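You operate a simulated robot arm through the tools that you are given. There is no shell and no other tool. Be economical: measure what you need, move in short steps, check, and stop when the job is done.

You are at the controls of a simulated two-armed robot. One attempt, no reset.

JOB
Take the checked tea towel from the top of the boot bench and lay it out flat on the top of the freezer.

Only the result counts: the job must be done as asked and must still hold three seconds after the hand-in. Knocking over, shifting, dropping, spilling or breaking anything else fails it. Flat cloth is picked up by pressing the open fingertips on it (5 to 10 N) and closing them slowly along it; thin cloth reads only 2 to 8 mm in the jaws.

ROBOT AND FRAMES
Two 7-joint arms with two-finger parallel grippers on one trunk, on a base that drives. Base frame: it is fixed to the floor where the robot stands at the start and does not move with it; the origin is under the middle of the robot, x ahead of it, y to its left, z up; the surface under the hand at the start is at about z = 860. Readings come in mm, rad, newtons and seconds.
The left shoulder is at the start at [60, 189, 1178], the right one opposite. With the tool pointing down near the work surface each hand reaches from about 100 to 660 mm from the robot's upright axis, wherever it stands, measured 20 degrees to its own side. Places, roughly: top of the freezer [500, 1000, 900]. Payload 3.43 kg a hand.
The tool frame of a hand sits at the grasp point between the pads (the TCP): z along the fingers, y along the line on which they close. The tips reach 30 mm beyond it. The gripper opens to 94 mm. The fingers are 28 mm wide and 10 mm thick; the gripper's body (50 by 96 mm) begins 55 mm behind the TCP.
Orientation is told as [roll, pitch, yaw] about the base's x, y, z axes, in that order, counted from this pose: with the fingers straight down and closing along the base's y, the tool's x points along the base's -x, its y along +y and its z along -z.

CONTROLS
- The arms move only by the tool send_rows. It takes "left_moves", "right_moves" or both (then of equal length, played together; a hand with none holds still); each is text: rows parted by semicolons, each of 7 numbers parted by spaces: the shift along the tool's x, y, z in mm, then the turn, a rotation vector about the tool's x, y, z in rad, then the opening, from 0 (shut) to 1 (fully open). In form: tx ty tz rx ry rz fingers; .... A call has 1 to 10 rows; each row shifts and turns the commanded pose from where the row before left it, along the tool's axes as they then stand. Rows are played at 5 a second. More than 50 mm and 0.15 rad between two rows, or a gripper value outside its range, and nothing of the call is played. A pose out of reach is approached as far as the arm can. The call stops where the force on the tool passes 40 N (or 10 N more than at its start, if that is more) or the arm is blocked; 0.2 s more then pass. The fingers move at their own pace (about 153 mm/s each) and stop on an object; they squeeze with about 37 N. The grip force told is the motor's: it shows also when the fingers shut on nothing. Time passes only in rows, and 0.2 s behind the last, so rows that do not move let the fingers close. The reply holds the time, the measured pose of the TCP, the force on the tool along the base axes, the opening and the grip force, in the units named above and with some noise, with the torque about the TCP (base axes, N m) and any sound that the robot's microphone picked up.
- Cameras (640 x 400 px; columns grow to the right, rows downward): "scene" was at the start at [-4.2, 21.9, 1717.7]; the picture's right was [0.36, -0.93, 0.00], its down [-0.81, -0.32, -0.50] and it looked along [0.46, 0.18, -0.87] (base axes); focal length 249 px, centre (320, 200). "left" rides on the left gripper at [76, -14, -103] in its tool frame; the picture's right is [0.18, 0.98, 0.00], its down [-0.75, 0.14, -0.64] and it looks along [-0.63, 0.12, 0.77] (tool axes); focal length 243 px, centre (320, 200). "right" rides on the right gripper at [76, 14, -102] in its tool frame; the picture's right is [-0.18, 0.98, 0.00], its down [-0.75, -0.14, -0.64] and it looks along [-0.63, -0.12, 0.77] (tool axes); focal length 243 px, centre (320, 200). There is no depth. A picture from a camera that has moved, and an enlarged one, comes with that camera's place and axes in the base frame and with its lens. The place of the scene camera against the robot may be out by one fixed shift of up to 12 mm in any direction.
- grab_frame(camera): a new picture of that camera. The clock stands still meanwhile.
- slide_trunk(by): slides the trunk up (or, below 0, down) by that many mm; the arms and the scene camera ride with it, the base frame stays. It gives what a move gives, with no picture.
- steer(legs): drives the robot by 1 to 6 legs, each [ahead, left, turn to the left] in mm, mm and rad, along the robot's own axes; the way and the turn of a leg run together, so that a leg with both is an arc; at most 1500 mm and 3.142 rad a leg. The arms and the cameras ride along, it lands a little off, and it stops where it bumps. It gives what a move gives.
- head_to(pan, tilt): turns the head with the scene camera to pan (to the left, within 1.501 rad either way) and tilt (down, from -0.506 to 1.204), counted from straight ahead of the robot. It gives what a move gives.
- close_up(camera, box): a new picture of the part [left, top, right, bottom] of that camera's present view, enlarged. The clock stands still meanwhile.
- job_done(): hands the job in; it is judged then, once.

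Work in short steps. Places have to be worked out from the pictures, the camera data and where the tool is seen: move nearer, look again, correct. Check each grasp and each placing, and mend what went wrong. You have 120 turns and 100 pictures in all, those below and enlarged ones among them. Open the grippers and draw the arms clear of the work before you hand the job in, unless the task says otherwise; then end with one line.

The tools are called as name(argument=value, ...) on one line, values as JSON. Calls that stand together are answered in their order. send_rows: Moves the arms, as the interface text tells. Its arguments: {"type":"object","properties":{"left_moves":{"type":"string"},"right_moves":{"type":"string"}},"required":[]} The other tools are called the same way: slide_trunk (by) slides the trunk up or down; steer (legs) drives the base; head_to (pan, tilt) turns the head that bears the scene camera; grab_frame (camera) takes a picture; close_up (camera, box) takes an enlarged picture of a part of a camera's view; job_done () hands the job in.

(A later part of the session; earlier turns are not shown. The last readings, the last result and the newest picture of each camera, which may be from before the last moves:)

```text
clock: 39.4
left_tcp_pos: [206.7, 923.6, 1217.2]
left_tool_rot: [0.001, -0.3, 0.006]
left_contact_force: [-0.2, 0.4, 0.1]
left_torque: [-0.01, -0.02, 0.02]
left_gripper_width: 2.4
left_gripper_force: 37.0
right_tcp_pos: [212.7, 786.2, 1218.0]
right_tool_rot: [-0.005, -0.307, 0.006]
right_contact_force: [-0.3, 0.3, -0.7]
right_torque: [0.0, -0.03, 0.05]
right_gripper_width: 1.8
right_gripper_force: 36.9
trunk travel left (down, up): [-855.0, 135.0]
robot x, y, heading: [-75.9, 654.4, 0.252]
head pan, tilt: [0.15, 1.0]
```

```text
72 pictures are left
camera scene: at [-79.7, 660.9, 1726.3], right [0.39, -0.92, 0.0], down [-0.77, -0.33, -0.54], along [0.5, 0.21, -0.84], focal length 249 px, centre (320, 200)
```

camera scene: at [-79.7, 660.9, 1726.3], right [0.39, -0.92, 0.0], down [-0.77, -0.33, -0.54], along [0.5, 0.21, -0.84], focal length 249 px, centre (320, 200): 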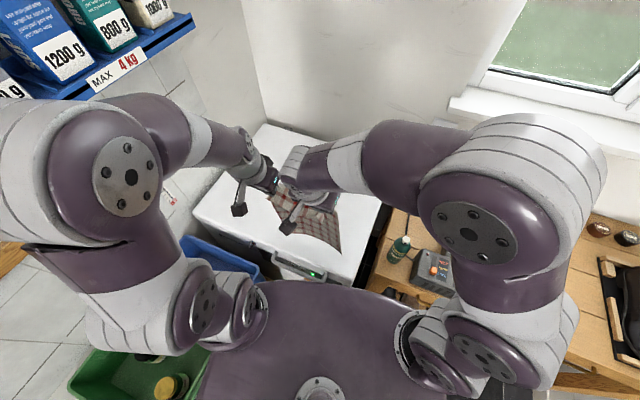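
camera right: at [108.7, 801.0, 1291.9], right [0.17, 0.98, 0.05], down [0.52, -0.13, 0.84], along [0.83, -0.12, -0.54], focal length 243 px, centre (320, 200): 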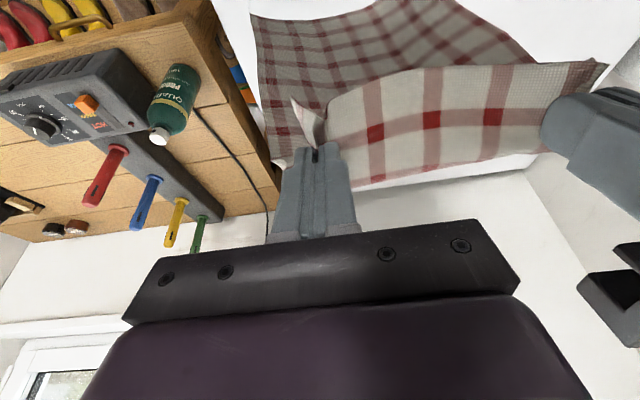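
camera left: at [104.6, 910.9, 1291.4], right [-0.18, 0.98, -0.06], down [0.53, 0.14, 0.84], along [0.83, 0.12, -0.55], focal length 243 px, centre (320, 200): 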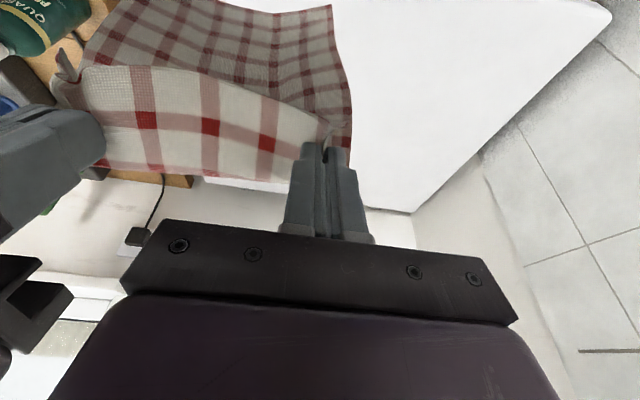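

The bottom edge hangs at about z 910 with its right corner near y≈703, inside the freezer top. Now I'll sweep the hands outward and down along an arc.

send_rows(left_moves="-24.3 0 14.8 0 0 0 0;-23.7 0 16.7 0 0 0 0;-25.3 0 18 0 0 0 0;-23.8 0 17.8 0 0 0 0;-21.9 0 20.4 0 0 0 0;-19.4 0 21.7 0 0 0 0", right_moves="-23 0 14.8 0 0 0 0;-22.5 0 16.7 0 0 0 0;-24 0 18 0 0 0 0;-22.7 0 17.8 0 0 0 0;-21.9 0 20.4 0 0 0 0;-19.4 0 21.7 0 0 0 0")

grab_frame(camera="scene")

grab_frame(camera="right")

```text
clock: 40.8
left_tcp_pos: [373.1, 921.7, 1152.0]
left_tool_rot: [-0.002, -0.298, 0.004]
left_contact_force: [-0.2, 0.4, -0.5]
left_torque: [-0.03, 0.01, 0.02]
left_gripper_width: 2.0
left_gripper_force: 36.5
right_tcp_pos: [376.0, 785.4, 1149.9]
right_tool_rot: [-0.007, -0.304, 0.005]
right_contact_force: [0.1, 0.5, 0.0]
right_torque: [-0.01, 0.0, 0.01]
right_gripper_width: 2.1
right_gripper_force: 37.2
trunk travel left (down, up): [-855.0, 135.0]
robot x, y, heading: [-80.7, 649.6, 0.252]
head pan, tilt: [0.15, 1.0]
```

```text
71 pictures are left
camera scene: at [-76.8, 660.8, 1726.3], right [0.39, -0.92, 0.0], down [-0.77, -0.33, -0.54], along [0.49, 0.21, -0.84], focal length 249 px, centre (320, 200)
```

scene: 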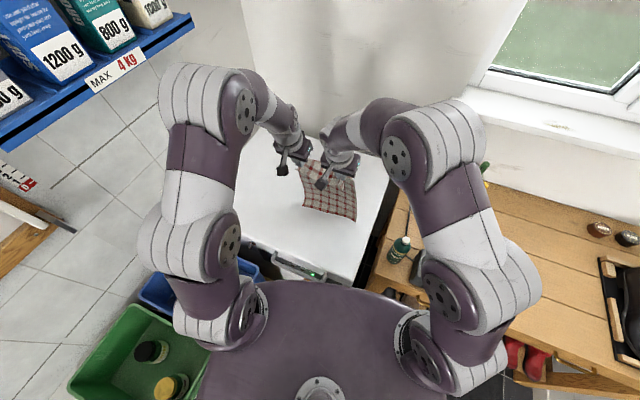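

```text
70 pictures are left
camera right: at [272.3, 800.1, 1225.8], right [0.17, 0.98, 0.05], down [0.53, -0.13, 0.84], along [0.83, -0.12, -0.54], focal length 243 px, centre (320, 200)
```

right: 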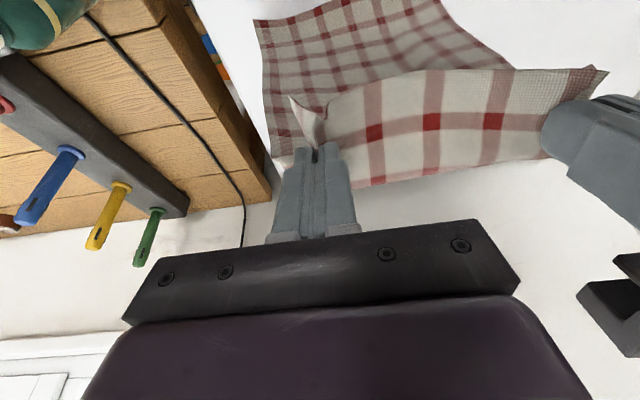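

The cloth is shorter than I judged: its hang is about 245 mm below the TCP, so it has only now touched at x≈365. I'll lift 20, go back to x≈240 and redo the arc from there.

send_rows(left_moves="-5.9 0 -19.1 0 0 0 0;43 0 -13.3 0 0 0 0;43 0 -13.3 0 0 0 0;43 0 -13.3 0 0 0 0;0 0 0 0 0 0 0;0 0 0 0 0 0 0;3 0 9.5 0 0 0 0;0 0 0 0 0 0 0", right_moves="-5.9 0 -19.1 0 0 0 0;43 0 -13.3 0 0 0 0;43 0 -13.3 0 0 0 0;43 0 -13.3 0 0 0 0;0 0 0 0 0 0 0;0 0 0 0 0 0 0;3 0 9.5 0 0 0 0;0 0 0 0 0 0 0")

grab_frame(camera="scene")

grab_frame(camera="right")

```text
clock: 42.6
left_tcp_pos: [238.1, 924.1, 1163.3]
left_tool_rot: [0.001, -0.299, 0.004]
left_contact_force: [-0.4, 0.5, -0.4]
left_torque: [-0.06, 0.0, 0.04]
left_gripper_width: 2.1
left_gripper_force: 36.3
right_tcp_pos: [236.6, 788.1, 1162.0]
right_tool_rot: [-0.006, -0.306, 0.005]
right_contact_force: [0.4, 0.6, -0.9]
right_torque: [-0.03, 0.03, 0.01]
right_gripper_width: 2.0
right_gripper_force: 36.9
trunk travel left (down, up): [-855.0, 135.0]
robot x, y, heading: [-78.2, 650.3, 0.251]
head pan, tilt: [0.15, 1.0]
```

```text
69 pictures are left
camera scene: at [-79.3, 660.2, 1726.3], right [0.39, -0.92, 0.0], down [-0.77, -0.33, -0.54], along [0.5, 0.21, -0.84], focal length 249 px, centre (320, 200)
```

scene: 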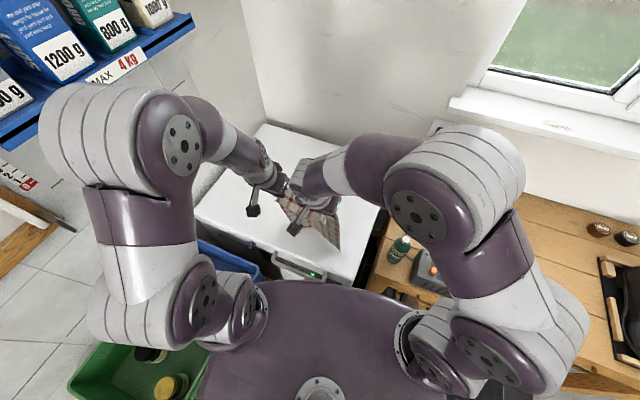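

```text
68 pictures are left
camera right: at [133.5, 803.0, 1236.7], right [0.17, 0.98, 0.05], down [0.53, -0.14, 0.84], along [0.83, -0.12, -0.54], focal length 243 px, centre (320, 200)
```

right: 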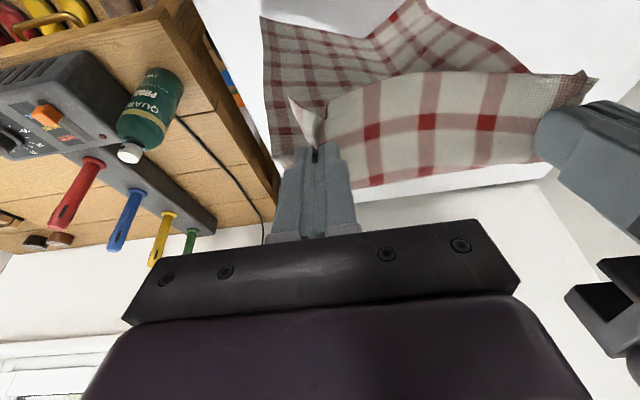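

The bottom edge is about at the surface again, now at x≈235. I'll spread the hands 3 mm and arc outward more slowly.

send_rows(left_moves="-17.3 2 11.6 0 0 0 0;-17.3 0 11.6 0 0 0 0;-16 0 9.1 0 0 0 0;-16 0 9.1 0 0 0 0;-14.6 0 11.9 0 0 0 0;-14.6 0 11.9 0 0 0 0", right_moves="-17.3 -1 11.6 0 0 0 0;-17.3 0 11.6 0 0 0 0;-16 0 9.1 0 0 0 0;-16 0 9.1 0 0 0 0;-14.6 0 11.9 0 0 0 0;-14.6 0 11.9 0 0 0 0")

grab_frame(camera="scene")

grab_frame(camera="left")

```text
clock: 44.0
left_tcp_pos: [348.6, 925.5, 1125.9]
left_tool_rot: [0.001, -0.299, 0.003]
left_contact_force: [0.1, -5.9, -0.1]
left_torque: [-0.15, -0.02, -0.07]
left_gripper_width: 2.0
left_gripper_force: 36.7
right_tcp_pos: [348.9, 784.8, 1128.1]
right_tool_rot: [-0.005, -0.304, 0.007]
right_contact_force: [-0.2, 6.0, 0.2]
right_torque: [0.17, 0.0, 0.11]
right_gripper_width: 2.1
right_gripper_force: 37.2
trunk travel left (down, up): [-855.0, 135.0]
robot x, y, heading: [-79.6, 649.4, 0.255]
head pan, tilt: [0.15, 1.0]
```

```text
67 pictures are left
camera scene: at [-78.0, 660.5, 1726.3], right [0.39, -0.92, 0.0], down [-0.77, -0.33, -0.54], along [0.5, 0.21, -0.84], focal length 249 px, centre (320, 200)
```

scene: 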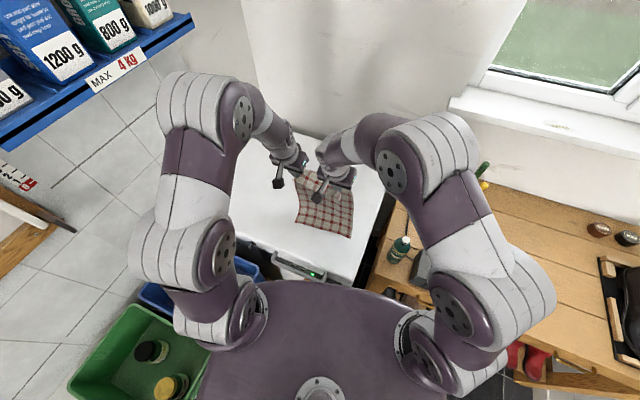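

```text
66 pictures are left
camera left: at [245.8, 913.0, 1202.3], right [-0.18, 0.98, -0.05], down [0.53, 0.14, 0.84], along [0.83, 0.12, -0.55], focal length 243 px, centre (320, 200)
```

left: 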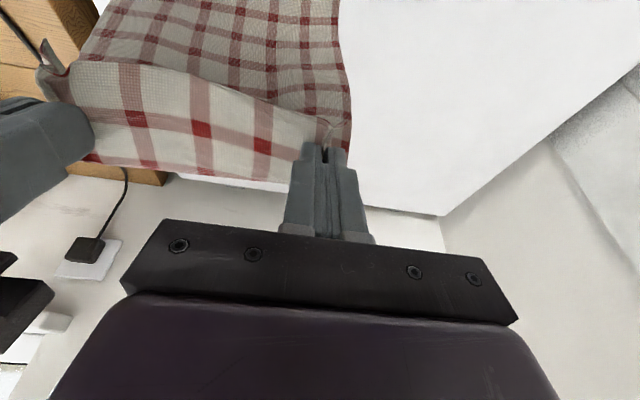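

The near edge is on the surface at x≈295 and the hands are ahead of it, so it is laying properly. I'll continue outward and more steeply down.

send_rows(left_moves="-9 0 22 0 0 0 0;-9 0 22 0 0 0 0;-9 0 22 0 0 0 0;-10.6 0 23 0 0 0 0;-10.6 0 23 0 0 0 0;-10.6 0 23 0 0 0 0", right_moves="-9 0 22 0 0 0 0;-9 0 22 0 0 0 0;-9 0 22 0 0 0 0;-10.6 0 23 0 0 0 0;-10.6 0 23 0 0 0 0;-10.6 0 23 0 0 0 0")

grab_frame(camera="scene")

grab_frame(camera="left")

```text
clock: 45.4
left_tcp_pos: [445.2, 927.9, 1016.5]
left_tool_rot: [-0.002, -0.299, 0.005]
left_contact_force: [0.3, -13.6, -0.4]
left_torque: [-0.4, 0.05, -0.19]
left_gripper_width: 1.8
left_gripper_force: 37.0
right_tcp_pos: [448.0, 784.2, 1017.8]
right_tool_rot: [-0.004, -0.306, 0.007]
right_contact_force: [0.5, 12.7, -0.1]
right_torque: [0.37, 0.02, 0.19]
right_gripper_width: 2.2
right_gripper_force: 36.9
trunk travel left (down, up): [-855.0, 135.0]
robot x, y, heading: [-79.6, 650.1, 0.255]
head pan, tilt: [0.15, 1.0]
```

```text
65 pictures are left
camera scene: at [-77.7, 660.6, 1726.3], right [0.39, -0.92, 0.0], down [-0.77, -0.33, -0.54], along [0.5, 0.21, -0.84], focal length 249 px, centre (320, 200)
```

scene: 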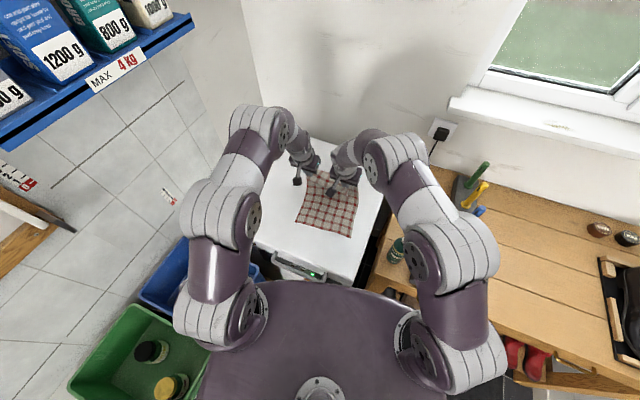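

```text
64 pictures are left
camera left: at [341.7, 915.4, 1092.9], right [-0.18, 0.98, -0.06], down [0.53, 0.14, 0.83], along [0.83, 0.12, -0.55], focal length 243 px, centre (320, 200)
```

left: 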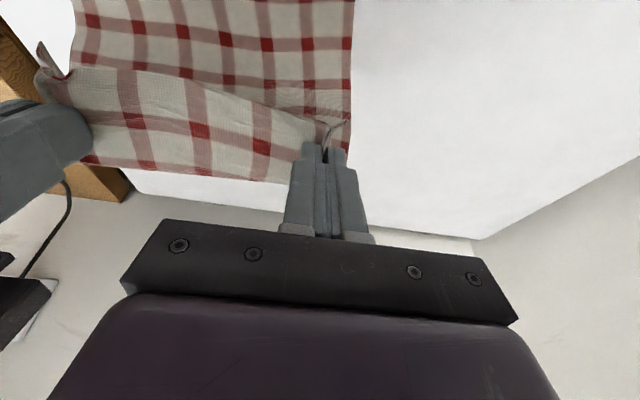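

It is laying flat with the near edge fixed at x≈295. I'll continue to near the surface, relaxing the spread slightly.

send_rows(left_moves="-11.3 -1 20 0 0 0 0;-11.3 0 20 0 0 0 0;-11.3 0 19 0 0 0 0;-11.3 0 18 0 0 0 0", right_moves="-11.3 1 20 0 0 0 0;-11.3 0 20 0 0 0 0;-11.3 0 19 0 0 0 0;-11.3 0 18 0 0 0 0")

grab_frame(camera="scene")

grab_frame(camera="left")

```text
clock: 46.4
left_tcp_pos: [511.6, 923.7, 955.7]
left_tool_rot: [-0.001, -0.298, 0.004]
left_contact_force: [-0.2, -3.2, -0.9]
left_torque: [-0.12, -0.03, -0.05]
left_gripper_width: 2.2
left_gripper_force: 37.0
right_tcp_pos: [514.1, 785.6, 956.5]
right_tool_rot: [-0.005, -0.303, 0.006]
right_contact_force: [0.4, 3.7, 0.3]
right_torque: [0.12, 0.01, 0.06]
right_gripper_width: 2.1
right_gripper_force: 36.7
trunk travel left (down, up): [-855.0, 135.0]
robot x, y, heading: [-78.8, 647.7, 0.254]
head pan, tilt: [0.15, 1.0]
```

```text
63 pictures are left
camera scene: at [-76.8, 660.8, 1726.3], right [0.39, -0.92, 0.0], down [-0.77, -0.33, -0.54], along [0.5, 0.21, -0.84], focal length 249 px, centre (320, 200)
```

scene: 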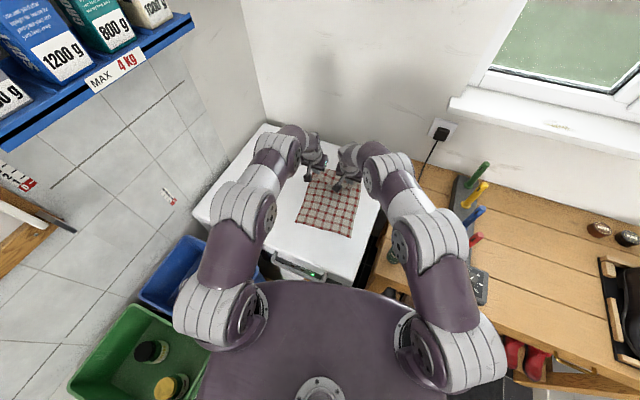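

```text
62 pictures are left
camera left: at [408.0, 913.0, 1030.9], right [-0.18, 0.98, -0.05], down [0.53, 0.14, 0.84], along [0.83, 0.12, -0.55], focal length 243 px, centre (320, 200)
```

left: 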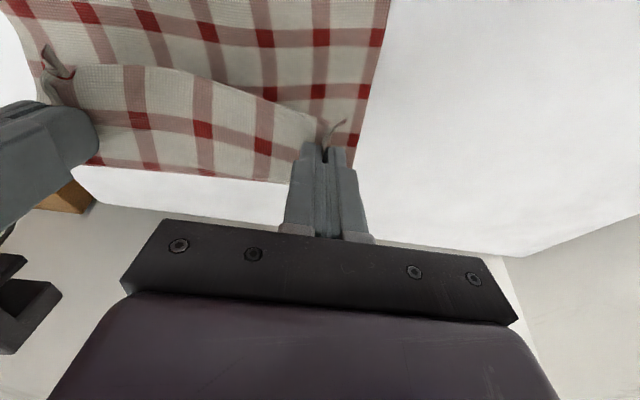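

The hands reach fine. I'll lower to just above the surface, then pull outward a little to take up slack.

send_rows(left_moves="-9 0 14 0 0 0 0;-10 0 12 0 0 0 0;-12 0 4 0 0 0 0;-10 0 3 0 0 0 0;0 0 0 0 0 0 0", right_moves="-9 0 14 0 0 0 0;-10 0 12 0 0 0 0;-12 0 4 0 0 0 0;-10 0 3 0 0 0 0;0 0 0 0 0 0 0")

grab_frame(camera="scene")

grab_frame(camera="left")

grab_frame(camera="right")

```text
clock: 47.6
left_tcp_pos: [557.6, 926.7, 937.1]
left_tool_rot: [-0.001, -0.301, 0.004]
left_contact_force: [-0.2, -9.6, 0.5]
left_torque: [-0.26, -0.02, -0.09]
left_gripper_width: 1.8
left_gripper_force: 36.9
right_tcp_pos: [559.7, 786.4, 938.7]
right_tool_rot: [-0.002, -0.307, 0.003]
right_contact_force: [-0.1, 9.4, 0.2]
right_torque: [0.28, 0.02, 0.16]
right_gripper_width: 2.1
right_gripper_force: 36.4
trunk travel left (down, up): [-855.0, 135.0]
robot x, y, heading: [-80.1, 646.9, 0.249]
head pan, tilt: [0.15, 1.0]
```

```text
61 pictures are left
camera scene: at [-80.7, 660.0, 1726.3], right [0.39, -0.92, 0.0], down [-0.77, -0.33, -0.54], along [0.5, 0.21, -0.84], focal length 249 px, centre (320, 200)
```

scene: 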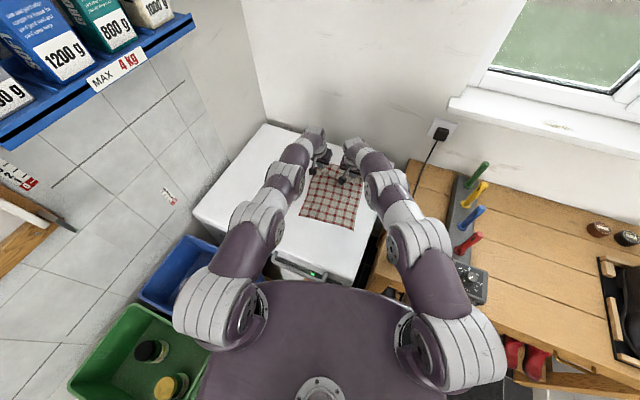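

```text
60 pictures are left
camera left: at [455.0, 915.4, 1013.3], right [-0.18, 0.98, -0.06], down [0.53, 0.14, 0.84], along [0.83, 0.12, -0.55], focal length 243 px, centre (320, 200)
```

left: 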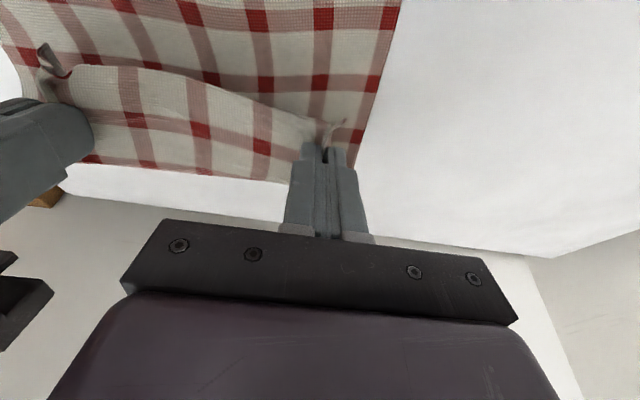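

```text
59 pictures are left
camera right: at [456.8, 799.8, 1013.2], right [0.17, 0.98, 0.05], down [0.52, -0.14, 0.84], along [0.83, -0.12, -0.54], focal length 243 px, centre (320, 200)
```

right: 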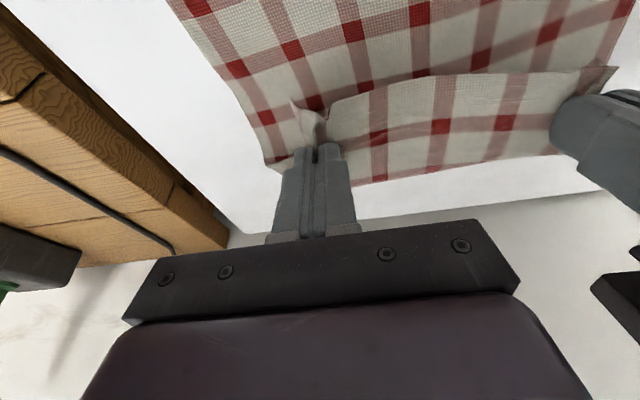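

The gripped hem flap is folded on top of the cloth, because the hem faces the robot. Laying the cloth by pulling towards the robot would fix that, so I'll lift it again (trunk first).

slide_trunk(by=130)

send_rows(left_moves="2 0 -28 0 0 0 0;2 0 -28 0 0 0 0;2 0 -28 0 0 0 0;2 0 -28 0 0 0 0;0 0 0 0 0 0 0", right_moves="2 0 -28 0 0 0 0;2 0 -28 0 0 0 0;2 0 -28 0 0 0 0;2 0 -28 0 0 0 0;0 0 0 0 0 0 0")

grab_frame(camera="scene")

grab_frame(camera="left")

```text
clock: 49.1
left_tcp_pos: [558.5, 928.8, 1067.0]
left_tool_rot: [-0.001, -0.3, 0.003]
left_contact_force: [-0.5, -11.6, -0.4]
left_torque: [-0.33, 0.0, -0.12]
left_gripper_width: 2.0
left_gripper_force: 37.0
right_tcp_pos: [560.2, 783.9, 1068.8]
right_tool_rot: [-0.005, -0.306, 0.004]
right_contact_force: [-0.3, 11.4, 0.0]
right_torque: [0.32, -0.01, 0.13]
right_gripper_width: 2.0
right_gripper_force: 36.9
trunk travel left (down, up): [-985.0, 5.0]
robot x, y, heading: [-78.0, 652.8, 0.252]
head pan, tilt: [0.15, 1.0]
```

```text
clock: 50.3
left_tcp_pos: [519.8, 926.2, 1172.3]
left_tool_rot: [0.0, -0.298, 0.004]
left_contact_force: [0.6, -7.3, -0.5]
left_torque: [-0.16, 0.02, -0.11]
left_gripper_width: 2.0
left_gripper_force: 37.0
right_tcp_pos: [519.9, 784.7, 1171.3]
right_tool_rot: [-0.005, -0.307, 0.005]
right_contact_force: [0.2, 7.1, -0.8]
right_torque: [0.18, 0.0, 0.1]
right_gripper_width: 2.0
right_gripper_force: 37.1
trunk travel left (down, up): [-985.0, 5.0]
robot x, y, heading: [-79.8, 650.2, 0.252]
head pan, tilt: [0.15, 1.0]
```

```text
58 pictures are left
camera scene: at [-79.2, 660.5, 1856.3], right [0.39, -0.92, 0.0], down [-0.77, -0.33, -0.54], along [0.5, 0.21, -0.84], focal length 249 px, centre (320, 200)
```

scene: 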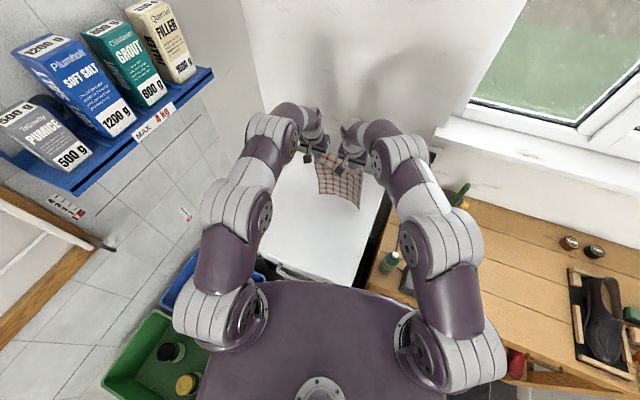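

```text
57 pictures are left
camera left: at [417.0, 913.8, 1247.9], right [-0.18, 0.98, -0.06], down [0.53, 0.14, 0.84], along [0.83, 0.12, -0.55], focal length 243 px, centre (320, 200)
```

left: 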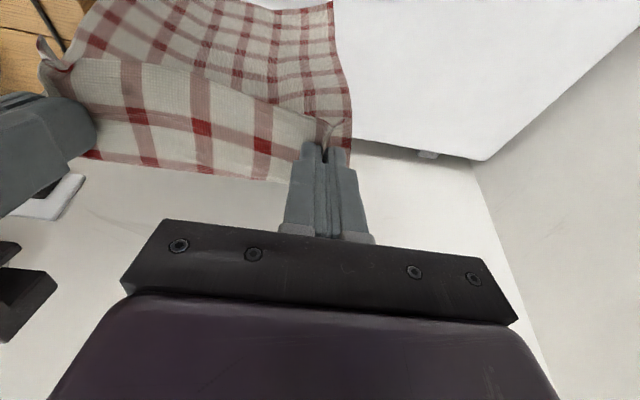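

There is ample reach here. I'll move out a little more, let the cloth settle, and check where the bottom edge hangs.

send_rows(left_moves="-14 0 7 0 0 0 0;-14 0 7 0 0 0 0;0 0 0 0 0 0 0;0 0 0 0 0 0 0;0 0 0 0 0 0 0", right_moves="-14 0 7 0 0 0 0;-14 0 7 0 0 0 0;0 0 0 0 0 0 0;0 0 0 0 0 0 0;0 0 0 0 0 0 0")

grab_frame(camera="scene")

grab_frame(camera="right")

```text
clock: 51.5
left_tcp_pos: [546.6, 927.5, 1167.0]
left_tool_rot: [0.0, -0.298, 0.004]
left_contact_force: [0.2, -4.4, -0.4]
left_torque: [-0.11, 0.0, -0.07]
left_gripper_width: 2.2
left_gripper_force: 37.1
right_tcp_pos: [550.3, 786.6, 1166.4]
right_tool_rot: [-0.005, -0.305, 0.005]
right_contact_force: [0.7, 3.8, 0.4]
right_torque: [0.1, -0.02, 0.11]
right_gripper_width: 2.2
right_gripper_force: 36.9
trunk travel left (down, up): [-985.0, 5.0]
robot x, y, heading: [-83.5, 650.1, 0.258]
head pan, tilt: [0.15, 1.0]
```

```text
56 pictures are left
camera scene: at [-78.5, 660.4, 1856.3], right [0.39, -0.92, 0.0], down [-0.77, -0.33, -0.54], along [0.5, 0.21, -0.84], focal length 249 px, centre (320, 200)
```

scene: 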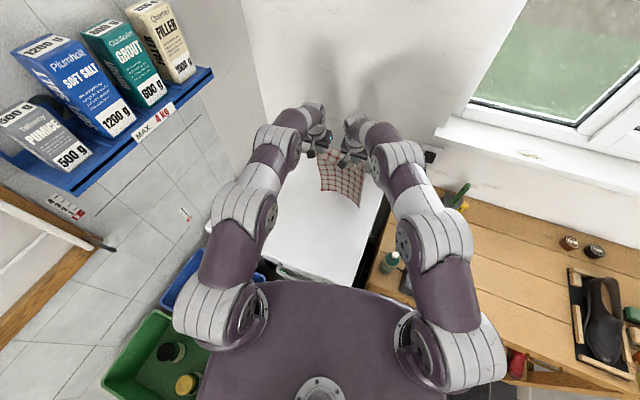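

```text
55 pictures are left
camera right: at [447.1, 801.2, 1241.3], right [0.17, 0.98, 0.05], down [0.53, -0.14, 0.84], along [0.83, -0.12, -0.54], focal length 243 px, centre (320, 200)
```

right: 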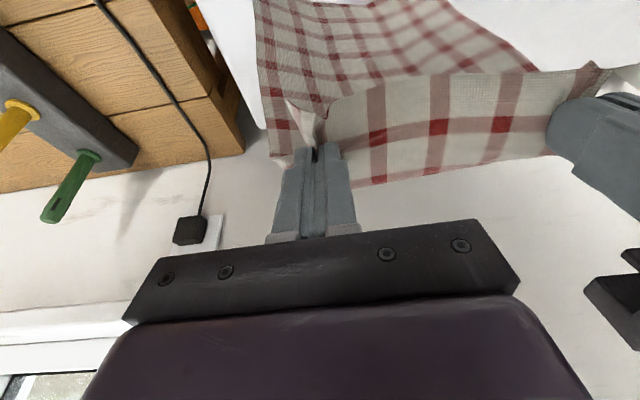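

The bottom edge is touching at x≈525. Now I'll pull back towards the robot while lowering.

send_rows(left_moves="19 0 -5 0 0 0 0;19 0 -3 0 0 0 0;17.3 0 5.1 0 0 0 0;17.3 0 5.1 0 0 0 0;19.9 0 3.3 0 0 0 0;19.9 0 3.3 0 0 0 0;21 0 7.1 0 0 0 0", right_moves="19 0 -5 0 0 0 0;19 0 -3 0 0 0 0;17.3 0 5.1 0 0 0 0;17.3 0 5.1 0 0 0 0;19.9 0 3.3 0 0 0 0;19.9 0 3.3 0 0 0 0;21 0 7.1 0 0 0 0")

grab_frame(camera="scene")

grab_frame(camera="left")

```text
clock: 53.1
left_tcp_pos: [426.5, 928.2, 1111.9]
left_tool_rot: [0.0, -0.3, 0.001]
left_contact_force: [0.3, -11.1, 0.0]
left_torque: [-0.32, 0.0, -0.14]
left_gripper_width: 2.3
left_gripper_force: 36.7
right_tcp_pos: [426.8, 784.2, 1114.1]
right_tool_rot: [-0.005, -0.307, 0.005]
right_contact_force: [0.1, 12.0, -0.7]
right_torque: [0.33, 0.01, 0.16]
right_gripper_width: 1.8
right_gripper_force: 36.5
trunk travel left (down, up): [-985.0, 5.0]
robot x, y, heading: [-78.5, 652.8, 0.255]
head pan, tilt: [0.15, 1.0]
```

```text
54 pictures are left
camera scene: at [-80.9, 660.5, 1856.3], right [0.39, -0.92, 0.0], down [-0.77, -0.33, -0.54], along [0.5, 0.21, -0.84], focal length 249 px, centre (320, 200)
```

scene: 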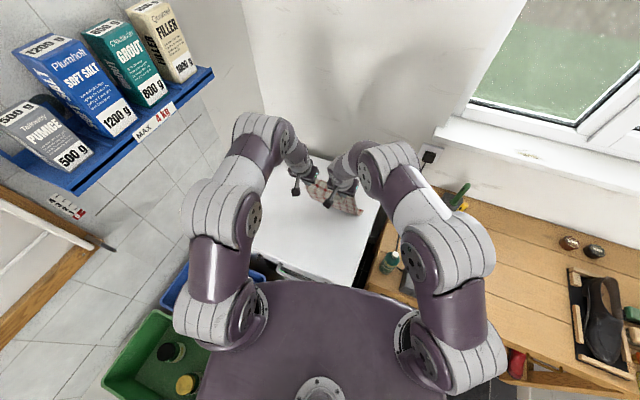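

```text
53 pictures are left
camera left: at [322.7, 914.8, 1187.7], right [-0.18, 0.98, -0.05], down [0.53, 0.14, 0.84], along [0.83, 0.12, -0.55], focal length 243 px, centre (320, 200)
```

left: 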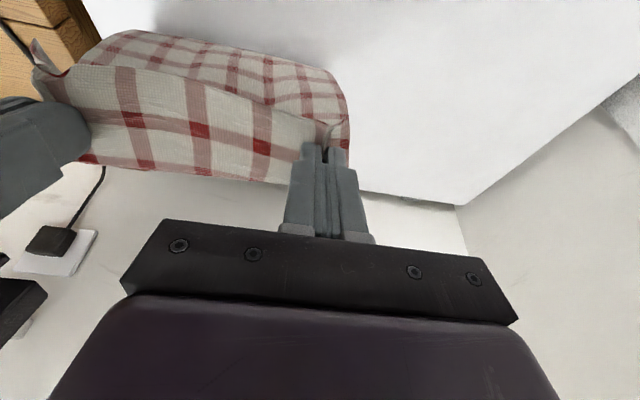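

The cloth now trails in the +x direction, as intended. I'll continue back and down.

send_rows(left_moves="24 -1 11 0 0 0 0;24 0 11 0 0 0 0;24 0 12 0 0 0 0;24 0 13 0 0 0 0;23 0 13.5 0 0 0 0", right_moves="24 1 11 0 0 0 0;24 0 11 0 0 0 0;24 0 12 0 0 0 0;24 0 13 0 0 0 0;23 0 13.5 0 0 0 0")

grab_frame(camera="scene")

grab_frame(camera="left")

```text
clock: 54.3
left_tcp_pos: [326.0, 928.8, 1020.1]
left_tool_rot: [-0.003, -0.3, 0.004]
left_contact_force: [-0.6, -13.5, 0.6]
left_torque: [-0.37, 0.01, -0.18]
left_gripper_width: 2.2
left_gripper_force: 36.4
right_tcp_pos: [329.9, 784.8, 1019.8]
right_tool_rot: [-0.003, -0.31, 0.004]
right_contact_force: [0.1, 12.7, -0.1]
right_torque: [0.37, 0.01, 0.15]
right_gripper_width: 2.1
right_gripper_force: 37.0
trunk travel left (down, up): [-985.0, 5.0]
robot x, y, heading: [-79.5, 647.7, 0.256]
head pan, tilt: [0.15, 1.0]
```

```text
52 pictures are left
camera scene: at [-81.4, 660.7, 1856.4], right [0.39, -0.92, 0.0], down [-0.77, -0.33, -0.54], along [0.5, 0.21, -0.84], focal length 249 px, centre (320, 200)
```

scene: 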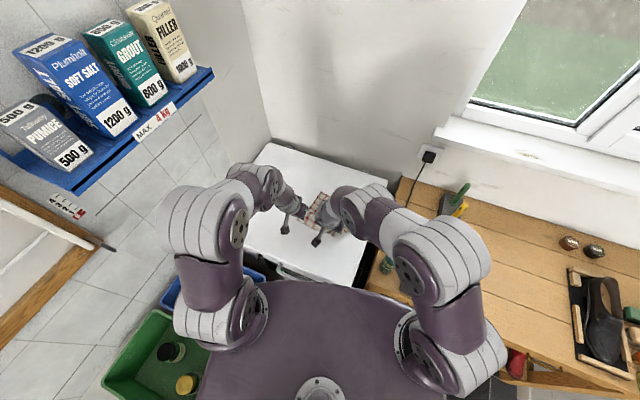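

```text
51 pictures are left
camera left: at [224.5, 915.6, 1095.5], right [-0.18, 0.98, -0.06], down [0.53, 0.14, 0.84], along [0.83, 0.12, -0.55], focal length 243 px, centre (320, 200)
```

left: 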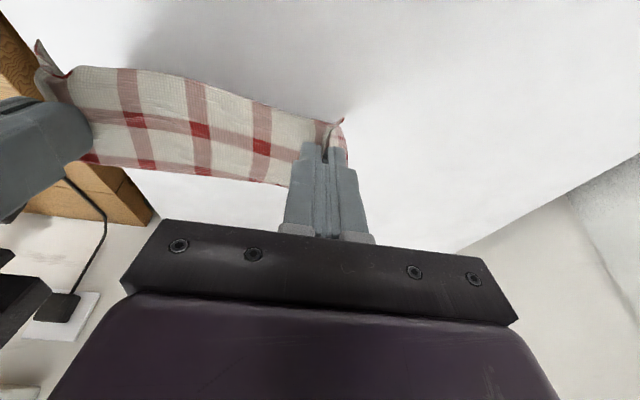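

The far edge rests at x≈490. I'll continue to near the surface.

send_rows(left_moves="21.3 -1 11.2 0 0 0 0;21.3 0 11.2 0 0 0 0;21.3 0 11.2 0 0 0 0;21 0 10 0 0 0 0", right_moves="22.5 1 11.2 0 0 0 0;22.3 0 11.2 0 0 0 0;21.3 0 11.2 0 0 0 0;21 0 10 0 0 0 0")

grab_frame(camera="scene")

grab_frame(camera="left")

grab_frame(camera="right")

```text
clock: 55.3
left_tcp_pos: [263.1, 925.7, 952.1]
left_tool_rot: [-0.002, -0.3, 0.004]
left_contact_force: [0.0, -3.4, 0.7]
left_torque: [-0.09, -0.01, -0.03]
left_gripper_width: 2.1
left_gripper_force: 36.9
right_tcp_pos: [261.9, 785.9, 949.7]
right_tool_rot: [-0.006, -0.307, 0.007]
right_contact_force: [0.7, 2.8, 0.3]
right_torque: [0.11, -0.01, 0.1]
right_gripper_width: 2.4
right_gripper_force: 36.6
trunk travel left (down, up): [-985.0, 5.0]
robot x, y, heading: [-80.6, 647.7, 0.251]
head pan, tilt: [0.15, 1.0]
```

```text
50 pictures are left
camera scene: at [-81.1, 661.2, 1856.3], right [0.39, -0.92, 0.0], down [-0.77, -0.33, -0.54], along [0.5, 0.21, -0.84], focal length 249 px, centre (320, 200)
```

scene: 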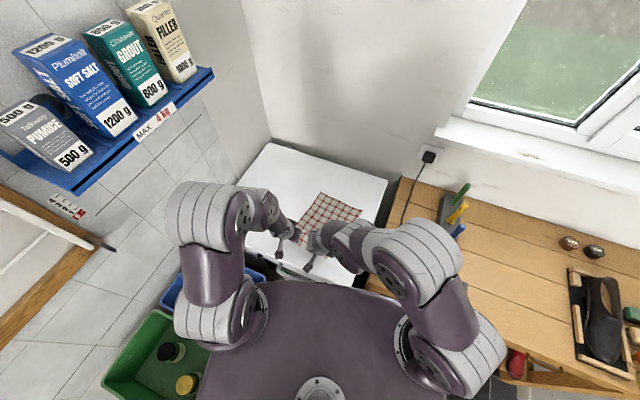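

```text
49 pictures are left
camera left: at [159.9, 913.8, 1027.5], right [-0.18, 0.98, -0.06], down [0.53, 0.14, 0.84], along [0.83, 0.12, -0.55], focal length 243 px, centre (320, 200)
```

left: 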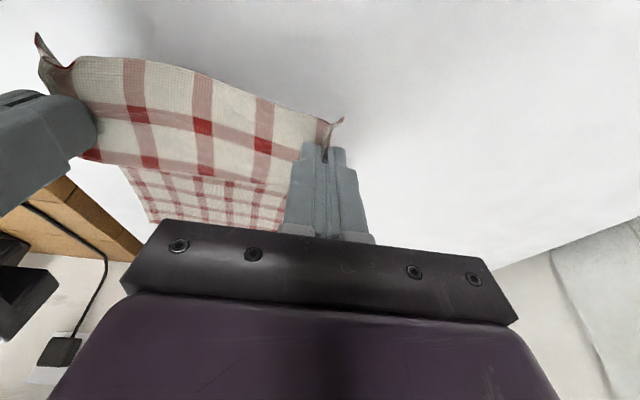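

```text
48 pictures are left
camera right: at [158.5, 800.5, 1024.8], right [0.17, 0.98, 0.05], down [0.53, -0.13, 0.84], along [0.83, -0.12, -0.54], focal length 243 px, centre (320, 200)
```

right: 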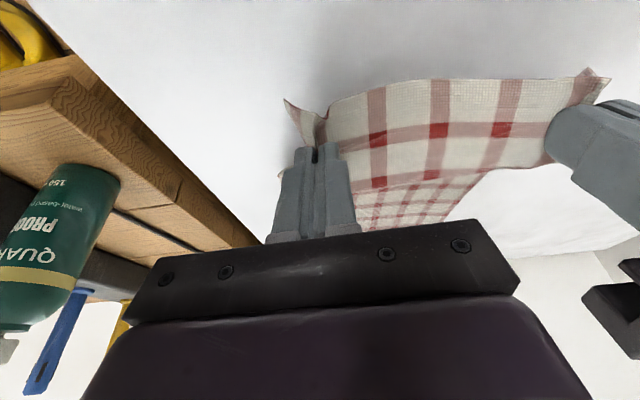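

The cloth body is laid out in front with the hem on the near side. I'll lower to contact while taking up slack.

send_rows(left_moves="6.5 0 6 0 0 0 0;6.5 0 5 0 0 0 0;5 0 1 0 0 0 0;0 0 0 0 0 0 0", right_moves="6 0 5 0 0 0 0;6 0 4 0 0 0 0;5 0 1 0 0 0 0;0 0 0 0 0 0 0")

grab_frame(camera="scene")

grab_frame(camera="left")

```text
clock: 56.3
left_tcp_pos: [250.3, 925.8, 935.5]
left_tool_rot: [-0.001, -0.3, 0.003]
left_contact_force: [-0.2, -3.5, 0.6]
left_torque: [-0.11, 0.04, -0.03]
left_gripper_width: 2.4
left_gripper_force: 37.1
right_tcp_pos: [249.2, 785.0, 935.9]
right_tool_rot: [-0.007, -0.304, 0.005]
right_contact_force: [0.5, 3.2, 0.1]
right_torque: [0.07, 0.02, 0.09]
right_gripper_width: 2.1
right_gripper_force: 36.7
trunk travel left (down, up): [-985.0, 5.0]
robot x, y, heading: [-79.9, 647.7, 0.258]
head pan, tilt: [0.15, 1.0]
```

```text
47 pictures are left
camera scene: at [-79.5, 660.2, 1856.3], right [0.39, -0.92, 0.0], down [-0.77, -0.33, -0.54], along [0.5, 0.21, -0.84], focal length 249 px, centre (320, 200)
```

scene: 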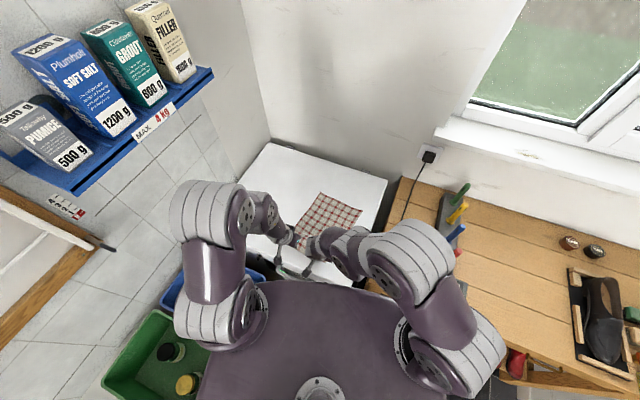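

```text
46 pictures are left
camera left: at [145.9, 912.8, 1010.8], right [-0.18, 0.98, -0.05], down [0.53, 0.14, 0.84], along [0.83, 0.12, -0.55], focal length 243 px, centre (320, 200)
```

left: 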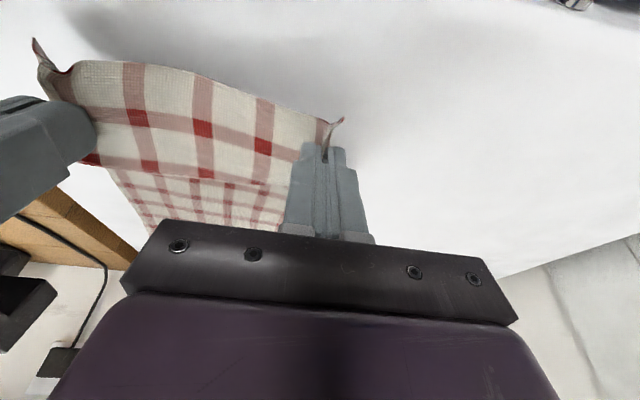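

Nearly there. I'll pull back a bit more, touch down, and check.

send_rows(left_moves="6 0 1 0 0 0 0;5 0 0 0 0 0 0;1 0 2 0 0 0 0;0.3 0 1 0 0 0 0;0 0 0 0 0 0 0", right_moves="6 0 1 0 0 0 0;5 0 0 0 0 0 0;1 0 2 0 0 0 0;0.3 0 1 0 0 0 0;0 0 0 0 0 0 0")

grab_frame(camera="left")

grab_frame(camera="right")

```text
clock: 57.5
left_tcp_pos: [236.2, 925.7, 927.3]
left_tool_rot: [0.002, -0.301, 0.002]
left_contact_force: [-0.5, -2.3, -0.3]
left_torque: [-0.07, 0.0, -0.04]
left_gripper_width: 2.2
left_gripper_force: 37.4
right_tcp_pos: [238.6, 785.5, 928.1]
right_tool_rot: [-0.005, -0.308, 0.004]
right_contact_force: [-0.3, 1.7, -0.4]
right_torque: [0.08, -0.01, 0.1]
right_gripper_width: 1.9
right_gripper_force: 36.8
trunk travel left (down, up): [-985.0, 5.0]
robot x, y, heading: [-81.1, 651.0, 0.254]
head pan, tilt: [0.15, 1.0]
```

```text
45 pictures are left
camera left: at [134.5, 913.0, 1003.7], right [-0.18, 0.98, -0.06], down [0.53, 0.14, 0.84], along [0.83, 0.12, -0.55], focal length 243 px, centre (320, 200)
```

left: 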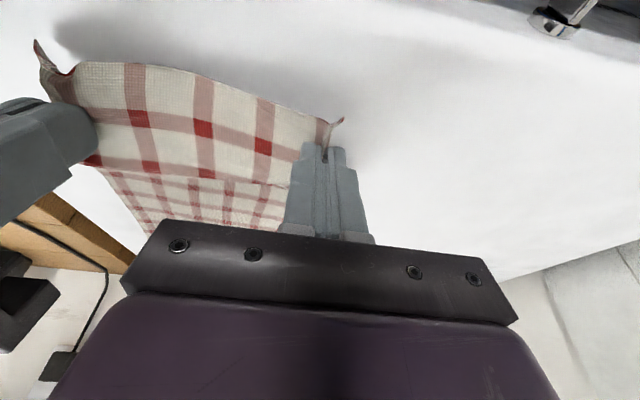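

```text
44 pictures are left
camera right: at [135.4, 800.2, 1003.8], right [0.17, 0.98, 0.05], down [0.53, -0.14, 0.84], along [0.83, -0.12, -0.54], focal length 243 px, centre (320, 200)
```

right: 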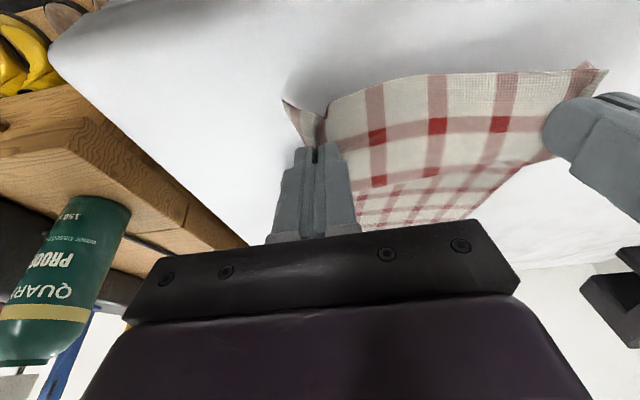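

Still no contact at z≈927, so the top is a bit lower than I assumed. I'll lower in small steps.

send_rows(left_moves="0.9 0 2.9 0 0 0 0;0.9 0 2.9 0 0 0 0;0.6 0 1.9 0 0 0 0;0 0 0 0 0 0 0", right_moves="0.9 0 2.9 0 0 0 0;0.9 0 2.9 0 0 0 0;0.6 0 1.9 0 0 0 0;0 0 0 0 0 0 0")

```text
clock: 58.5
left_tcp_pos: [237.0, 925.6, 920.7]
left_tool_rot: [-0.001, -0.3, 0.005]
left_contact_force: [0.0, -0.9, -0.6]
left_torque: [-0.05, 0.0, -0.01]
left_gripper_width: 2.0
left_gripper_force: 37.1
right_tcp_pos: [240.4, 786.9, 923.6]
right_tool_rot: [-0.002, -0.308, 0.004]
right_contact_force: [-0.3, 1.2, -0.1]
right_torque: [0.05, -0.01, 0.04]
right_gripper_width: 2.0
right_gripper_force: 36.2
trunk travel left (down, up): [-985.0, 5.0]
robot x, y, heading: [-81.2, 650.8, 0.255]
head pan, tilt: [0.15, 1.0]
```

send_rows(left_moves="0.9 0 2.9 0 0 0 0;0.6 0 1.9 0 0 0 0;0.6 0 1.9 0 0 0 0;0 0 0 0 0 0 0", right_moves="0.9 0 2.9 0 0 0 0;0.6 0 1.9 0 0 0 0;0.6 0 1.9 0 0 0 0;0 0 0 0 0 0 0")

grab_frame(camera="left")

```text
clock: 59.5
left_tcp_pos: [239.3, 924.7, 912.9]
left_tool_rot: [0.001, -0.3, 0.002]
left_contact_force: [-0.6, 0.6, 0.3]
left_torque: [0.0, -0.01, 0.0]
left_gripper_width: 1.9
left_gripper_force: 37.4
right_tcp_pos: [245.7, 798.3, 927.8]
right_tool_rot: [0.024, -0.319, -0.003]
right_contact_force: [-1.2, 0.3, 0.8]
right_torque: [0.0, -0.01, 0.01]
right_gripper_width: 1.9
right_gripper_force: 37.0
trunk travel left (down, up): [-985.0, 5.0]
robot x, y, heading: [-75.6, 649.4, 0.261]
head pan, tilt: [0.15, 1.0]
```

```text
43 pictures are left
camera left: at [135.0, 911.9, 988.8], right [-0.18, 0.98, -0.06], down [0.53, 0.14, 0.84], along [0.83, 0.12, -0.55], focal length 243 px, centre (320, 200)
```

left: 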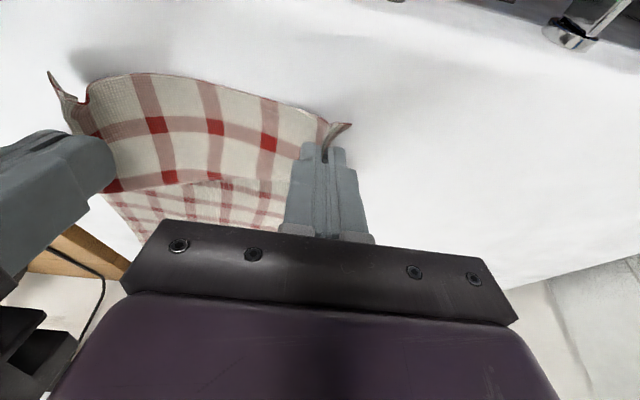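

The right arm is at a joint limit this low with the trunk so high. I'll raise the arms and lower the trunk to compensate.

send_rows(left_moves="-6 0 -19 0 0 0 0;-6 0 -19 0 0 0 0;0 0 0 0 0 0 0", right_moves="-6 0 -19 0 0 0 0;-6 0 -19 0 0 0 0;0 0 0 0 0 0 0")

slide_trunk(by=-40)

grab_frame(camera="scene")

```text
clock: 60.3
left_tcp_pos: [238.5, 924.4, 953.8]
left_tool_rot: [-0.001, -0.298, 0.004]
left_contact_force: [0.1, -2.1, 0.3]
left_torque: [-0.03, 0.01, -0.02]
left_gripper_width: 2.2
left_gripper_force: 36.4
right_tcp_pos: [236.6, 784.1, 954.4]
right_tool_rot: [-0.005, -0.306, 0.006]
right_contact_force: [1.0, 2.3, 0.4]
right_torque: [0.05, 0.0, 0.05]
right_gripper_width: 2.0
right_gripper_force: 37.3
trunk travel left (down, up): [-985.0, 5.0]
robot x, y, heading: [-80.3, 649.6, 0.253]
head pan, tilt: [0.15, 1.0]
```

```text
clock: 61.2
left_tcp_pos: [238.2, 924.8, 913.3]
left_tool_rot: [-0.001, -0.3, 0.004]
left_contact_force: [-0.2, -3.3, 0.6]
left_torque: [-0.07, -0.01, -0.04]
left_gripper_width: 2.0
left_gripper_force: 36.7
right_tcp_pos: [236.1, 784.6, 913.3]
right_tool_rot: [-0.005, -0.307, 0.005]
right_contact_force: [0.4, 2.3, 0.0]
right_torque: [0.06, 0.02, 0.08]
right_gripper_width: 1.9
right_gripper_force: 36.6
trunk travel left (down, up): [-945.0, 45.0]
robot x, y, heading: [-82.1, 647.1, 0.25]
head pan, tilt: [0.15, 1.0]
```

```text
42 pictures are left
camera scene: at [-80.6, 659.8, 1816.3], right [0.39, -0.92, 0.0], down [-0.77, -0.33, -0.54], along [0.5, 0.21, -0.84], focal length 249 px, centre (320, 200)
```

scene: 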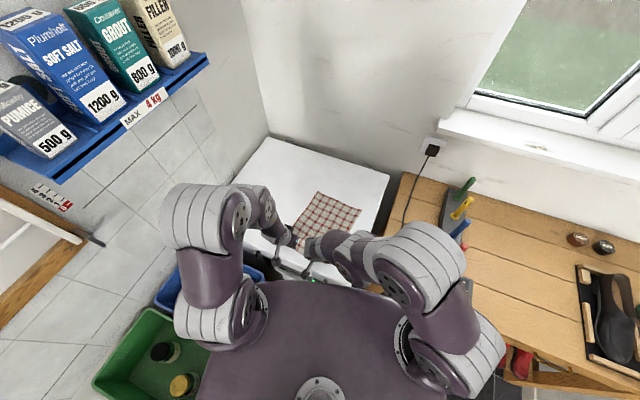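

Everything is back in order at z≈913 and still clear of the surface. I'll continue down with small steps.

send_rows(left_moves="0.9 0 2.9 0 0 0 0;0.9 0 2.9 0 0 0 0;0.9 0 2.9 0 0 0 0;0 0 0 0 0 0 0", right_moves="0.9 0 2.9 0 0 0 0;0.9 0 2.9 0 0 0 0;0.9 0 2.9 0 0 0 0;0 0 0 0 0 0 0")

send_rows(left_moves="0.6 0 1.9 0 0 0 0;0.6 0 1.9 0 0 0 0;0 0 0 0 0 0 0", right_moves="0.6 0 1.9 0 0 0 0;0.6 0 1.9 0 0 0 0;0 0 0 0 0 0 0")

grab_frame(camera="left")

```text
clock: 62.2
left_tcp_pos: [237.7, 924.3, 902.9]
left_tool_rot: [0.001, -0.299, 0.004]
left_contact_force: [-0.7, -2.0, -0.1]
left_torque: [-0.05, -0.01, 0.0]
left_gripper_width: 2.2
left_gripper_force: 36.8
right_tcp_pos: [237.1, 782.9, 905.0]
right_tool_rot: [-0.004, -0.307, 0.005]
right_contact_force: [-0.1, 2.1, 0.8]
right_torque: [0.02, -0.03, 0.05]
right_gripper_width: 2.0
right_gripper_force: 37.0
trunk travel left (down, up): [-945.0, 45.0]
robot x, y, heading: [-78.9, 649.5, 0.249]
head pan, tilt: [0.15, 1.0]
```

```text
clock: 63.0
left_tcp_pos: [238.1, 923.4, 900.0]
left_tool_rot: [0.001, -0.301, 0.004]
left_contact_force: [-0.2, -2.5, 3.7]
left_torque: [-0.08, -0.01, -0.04]
left_gripper_width: 2.2
left_gripper_force: 36.3
right_tcp_pos: [237.2, 784.9, 902.3]
right_tool_rot: [-0.005, -0.308, 0.005]
right_contact_force: [1.5, 2.2, 0.9]
right_torque: [0.05, 0.0, 0.08]
right_gripper_width: 2.2
right_gripper_force: 37.0
trunk travel left (down, up): [-945.0, 45.0]
robot x, y, heading: [-78.1, 647.0, 0.251]
head pan, tilt: [0.15, 1.0]
```

```text
41 pictures are left
camera left: at [135.3, 911.4, 975.9], right [-0.18, 0.98, -0.05], down [0.53, 0.14, 0.84], along [0.83, 0.12, -0.55], focal length 243 px, centre (320, 200)
```

left: 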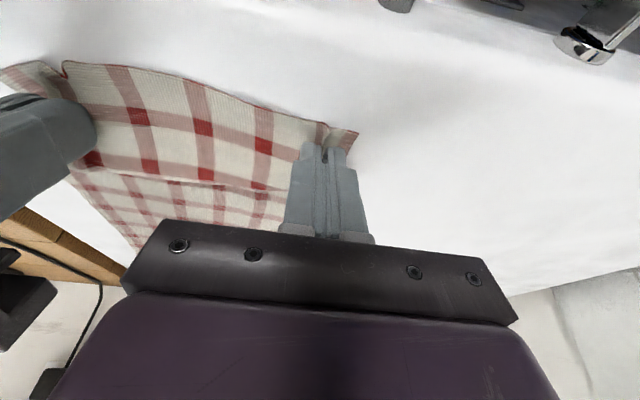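

Contact at tcp z≈900, so the top is about 867. I'll pull 8 mm to take out the last slack, then look.

send_rows(left_moves="3 0 -2 0 0 0 0;3 0 -0.9 0 0 0 0;3 0 -0.9 0 0 0 0;0 0 0 0 0 0 0", right_moves="3 0 -1.5 0 0 0 0;3 0 -0.9 0 0 0 0;3 0 -0.9 0 0 0 0;0 0 0 0 0 0 0")

grab_frame(camera="left")

close_up(camera="scene", box=[220, 130, 420, 290])

```text
clock: 64.0
left_tcp_pos: [228.0, 923.4, 901.8]
left_tool_rot: [0.0, -0.3, 0.003]
left_contact_force: [0.1, -2.6, 0.2]
left_torque: [-0.07, -0.01, 0.0]
left_gripper_width: 1.8
left_gripper_force: 37.3
right_tcp_pos: [228.5, 785.2, 902.9]
right_tool_rot: [-0.005, -0.307, 0.005]
right_contact_force: [0.7, 2.4, -0.2]
right_torque: [0.07, -0.01, 0.03]
right_gripper_width: 2.3
right_gripper_force: 36.3
trunk travel left (down, up): [-945.0, 45.0]
robot x, y, heading: [-78.9, 651.3, 0.252]
head pan, tilt: [0.15, 1.0]
```

```text
40 pictures are left
camera left: at [125.5, 911.7, 977.1], right [-0.18, 0.98, -0.06], down [0.53, 0.14, 0.84], along [0.83, 0.12, -0.55], focal length 243 px, centre (320, 200)
```

left: 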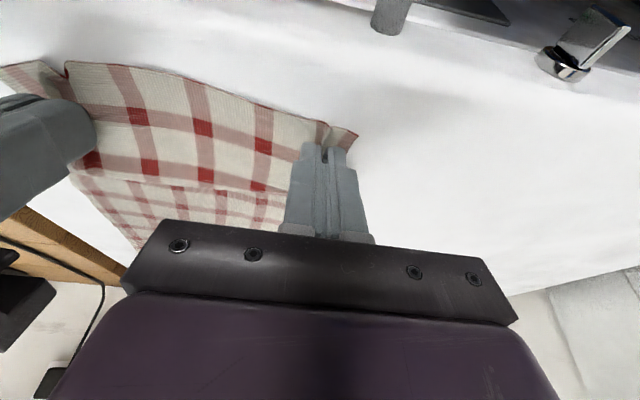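

```text
2.50 times, centred on (320, 210) of scene
camera zoom: at [-80.0, 660.2, 1816.3], right [0.39, -0.92, 0.0], down [-0.77, -0.33, -0.54], along [0.5, 0.21, -0.84], focal length 623 px, centre (320, 175)
```

zoom: 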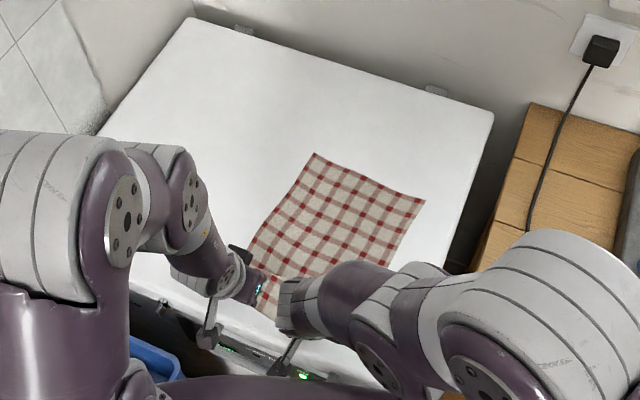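

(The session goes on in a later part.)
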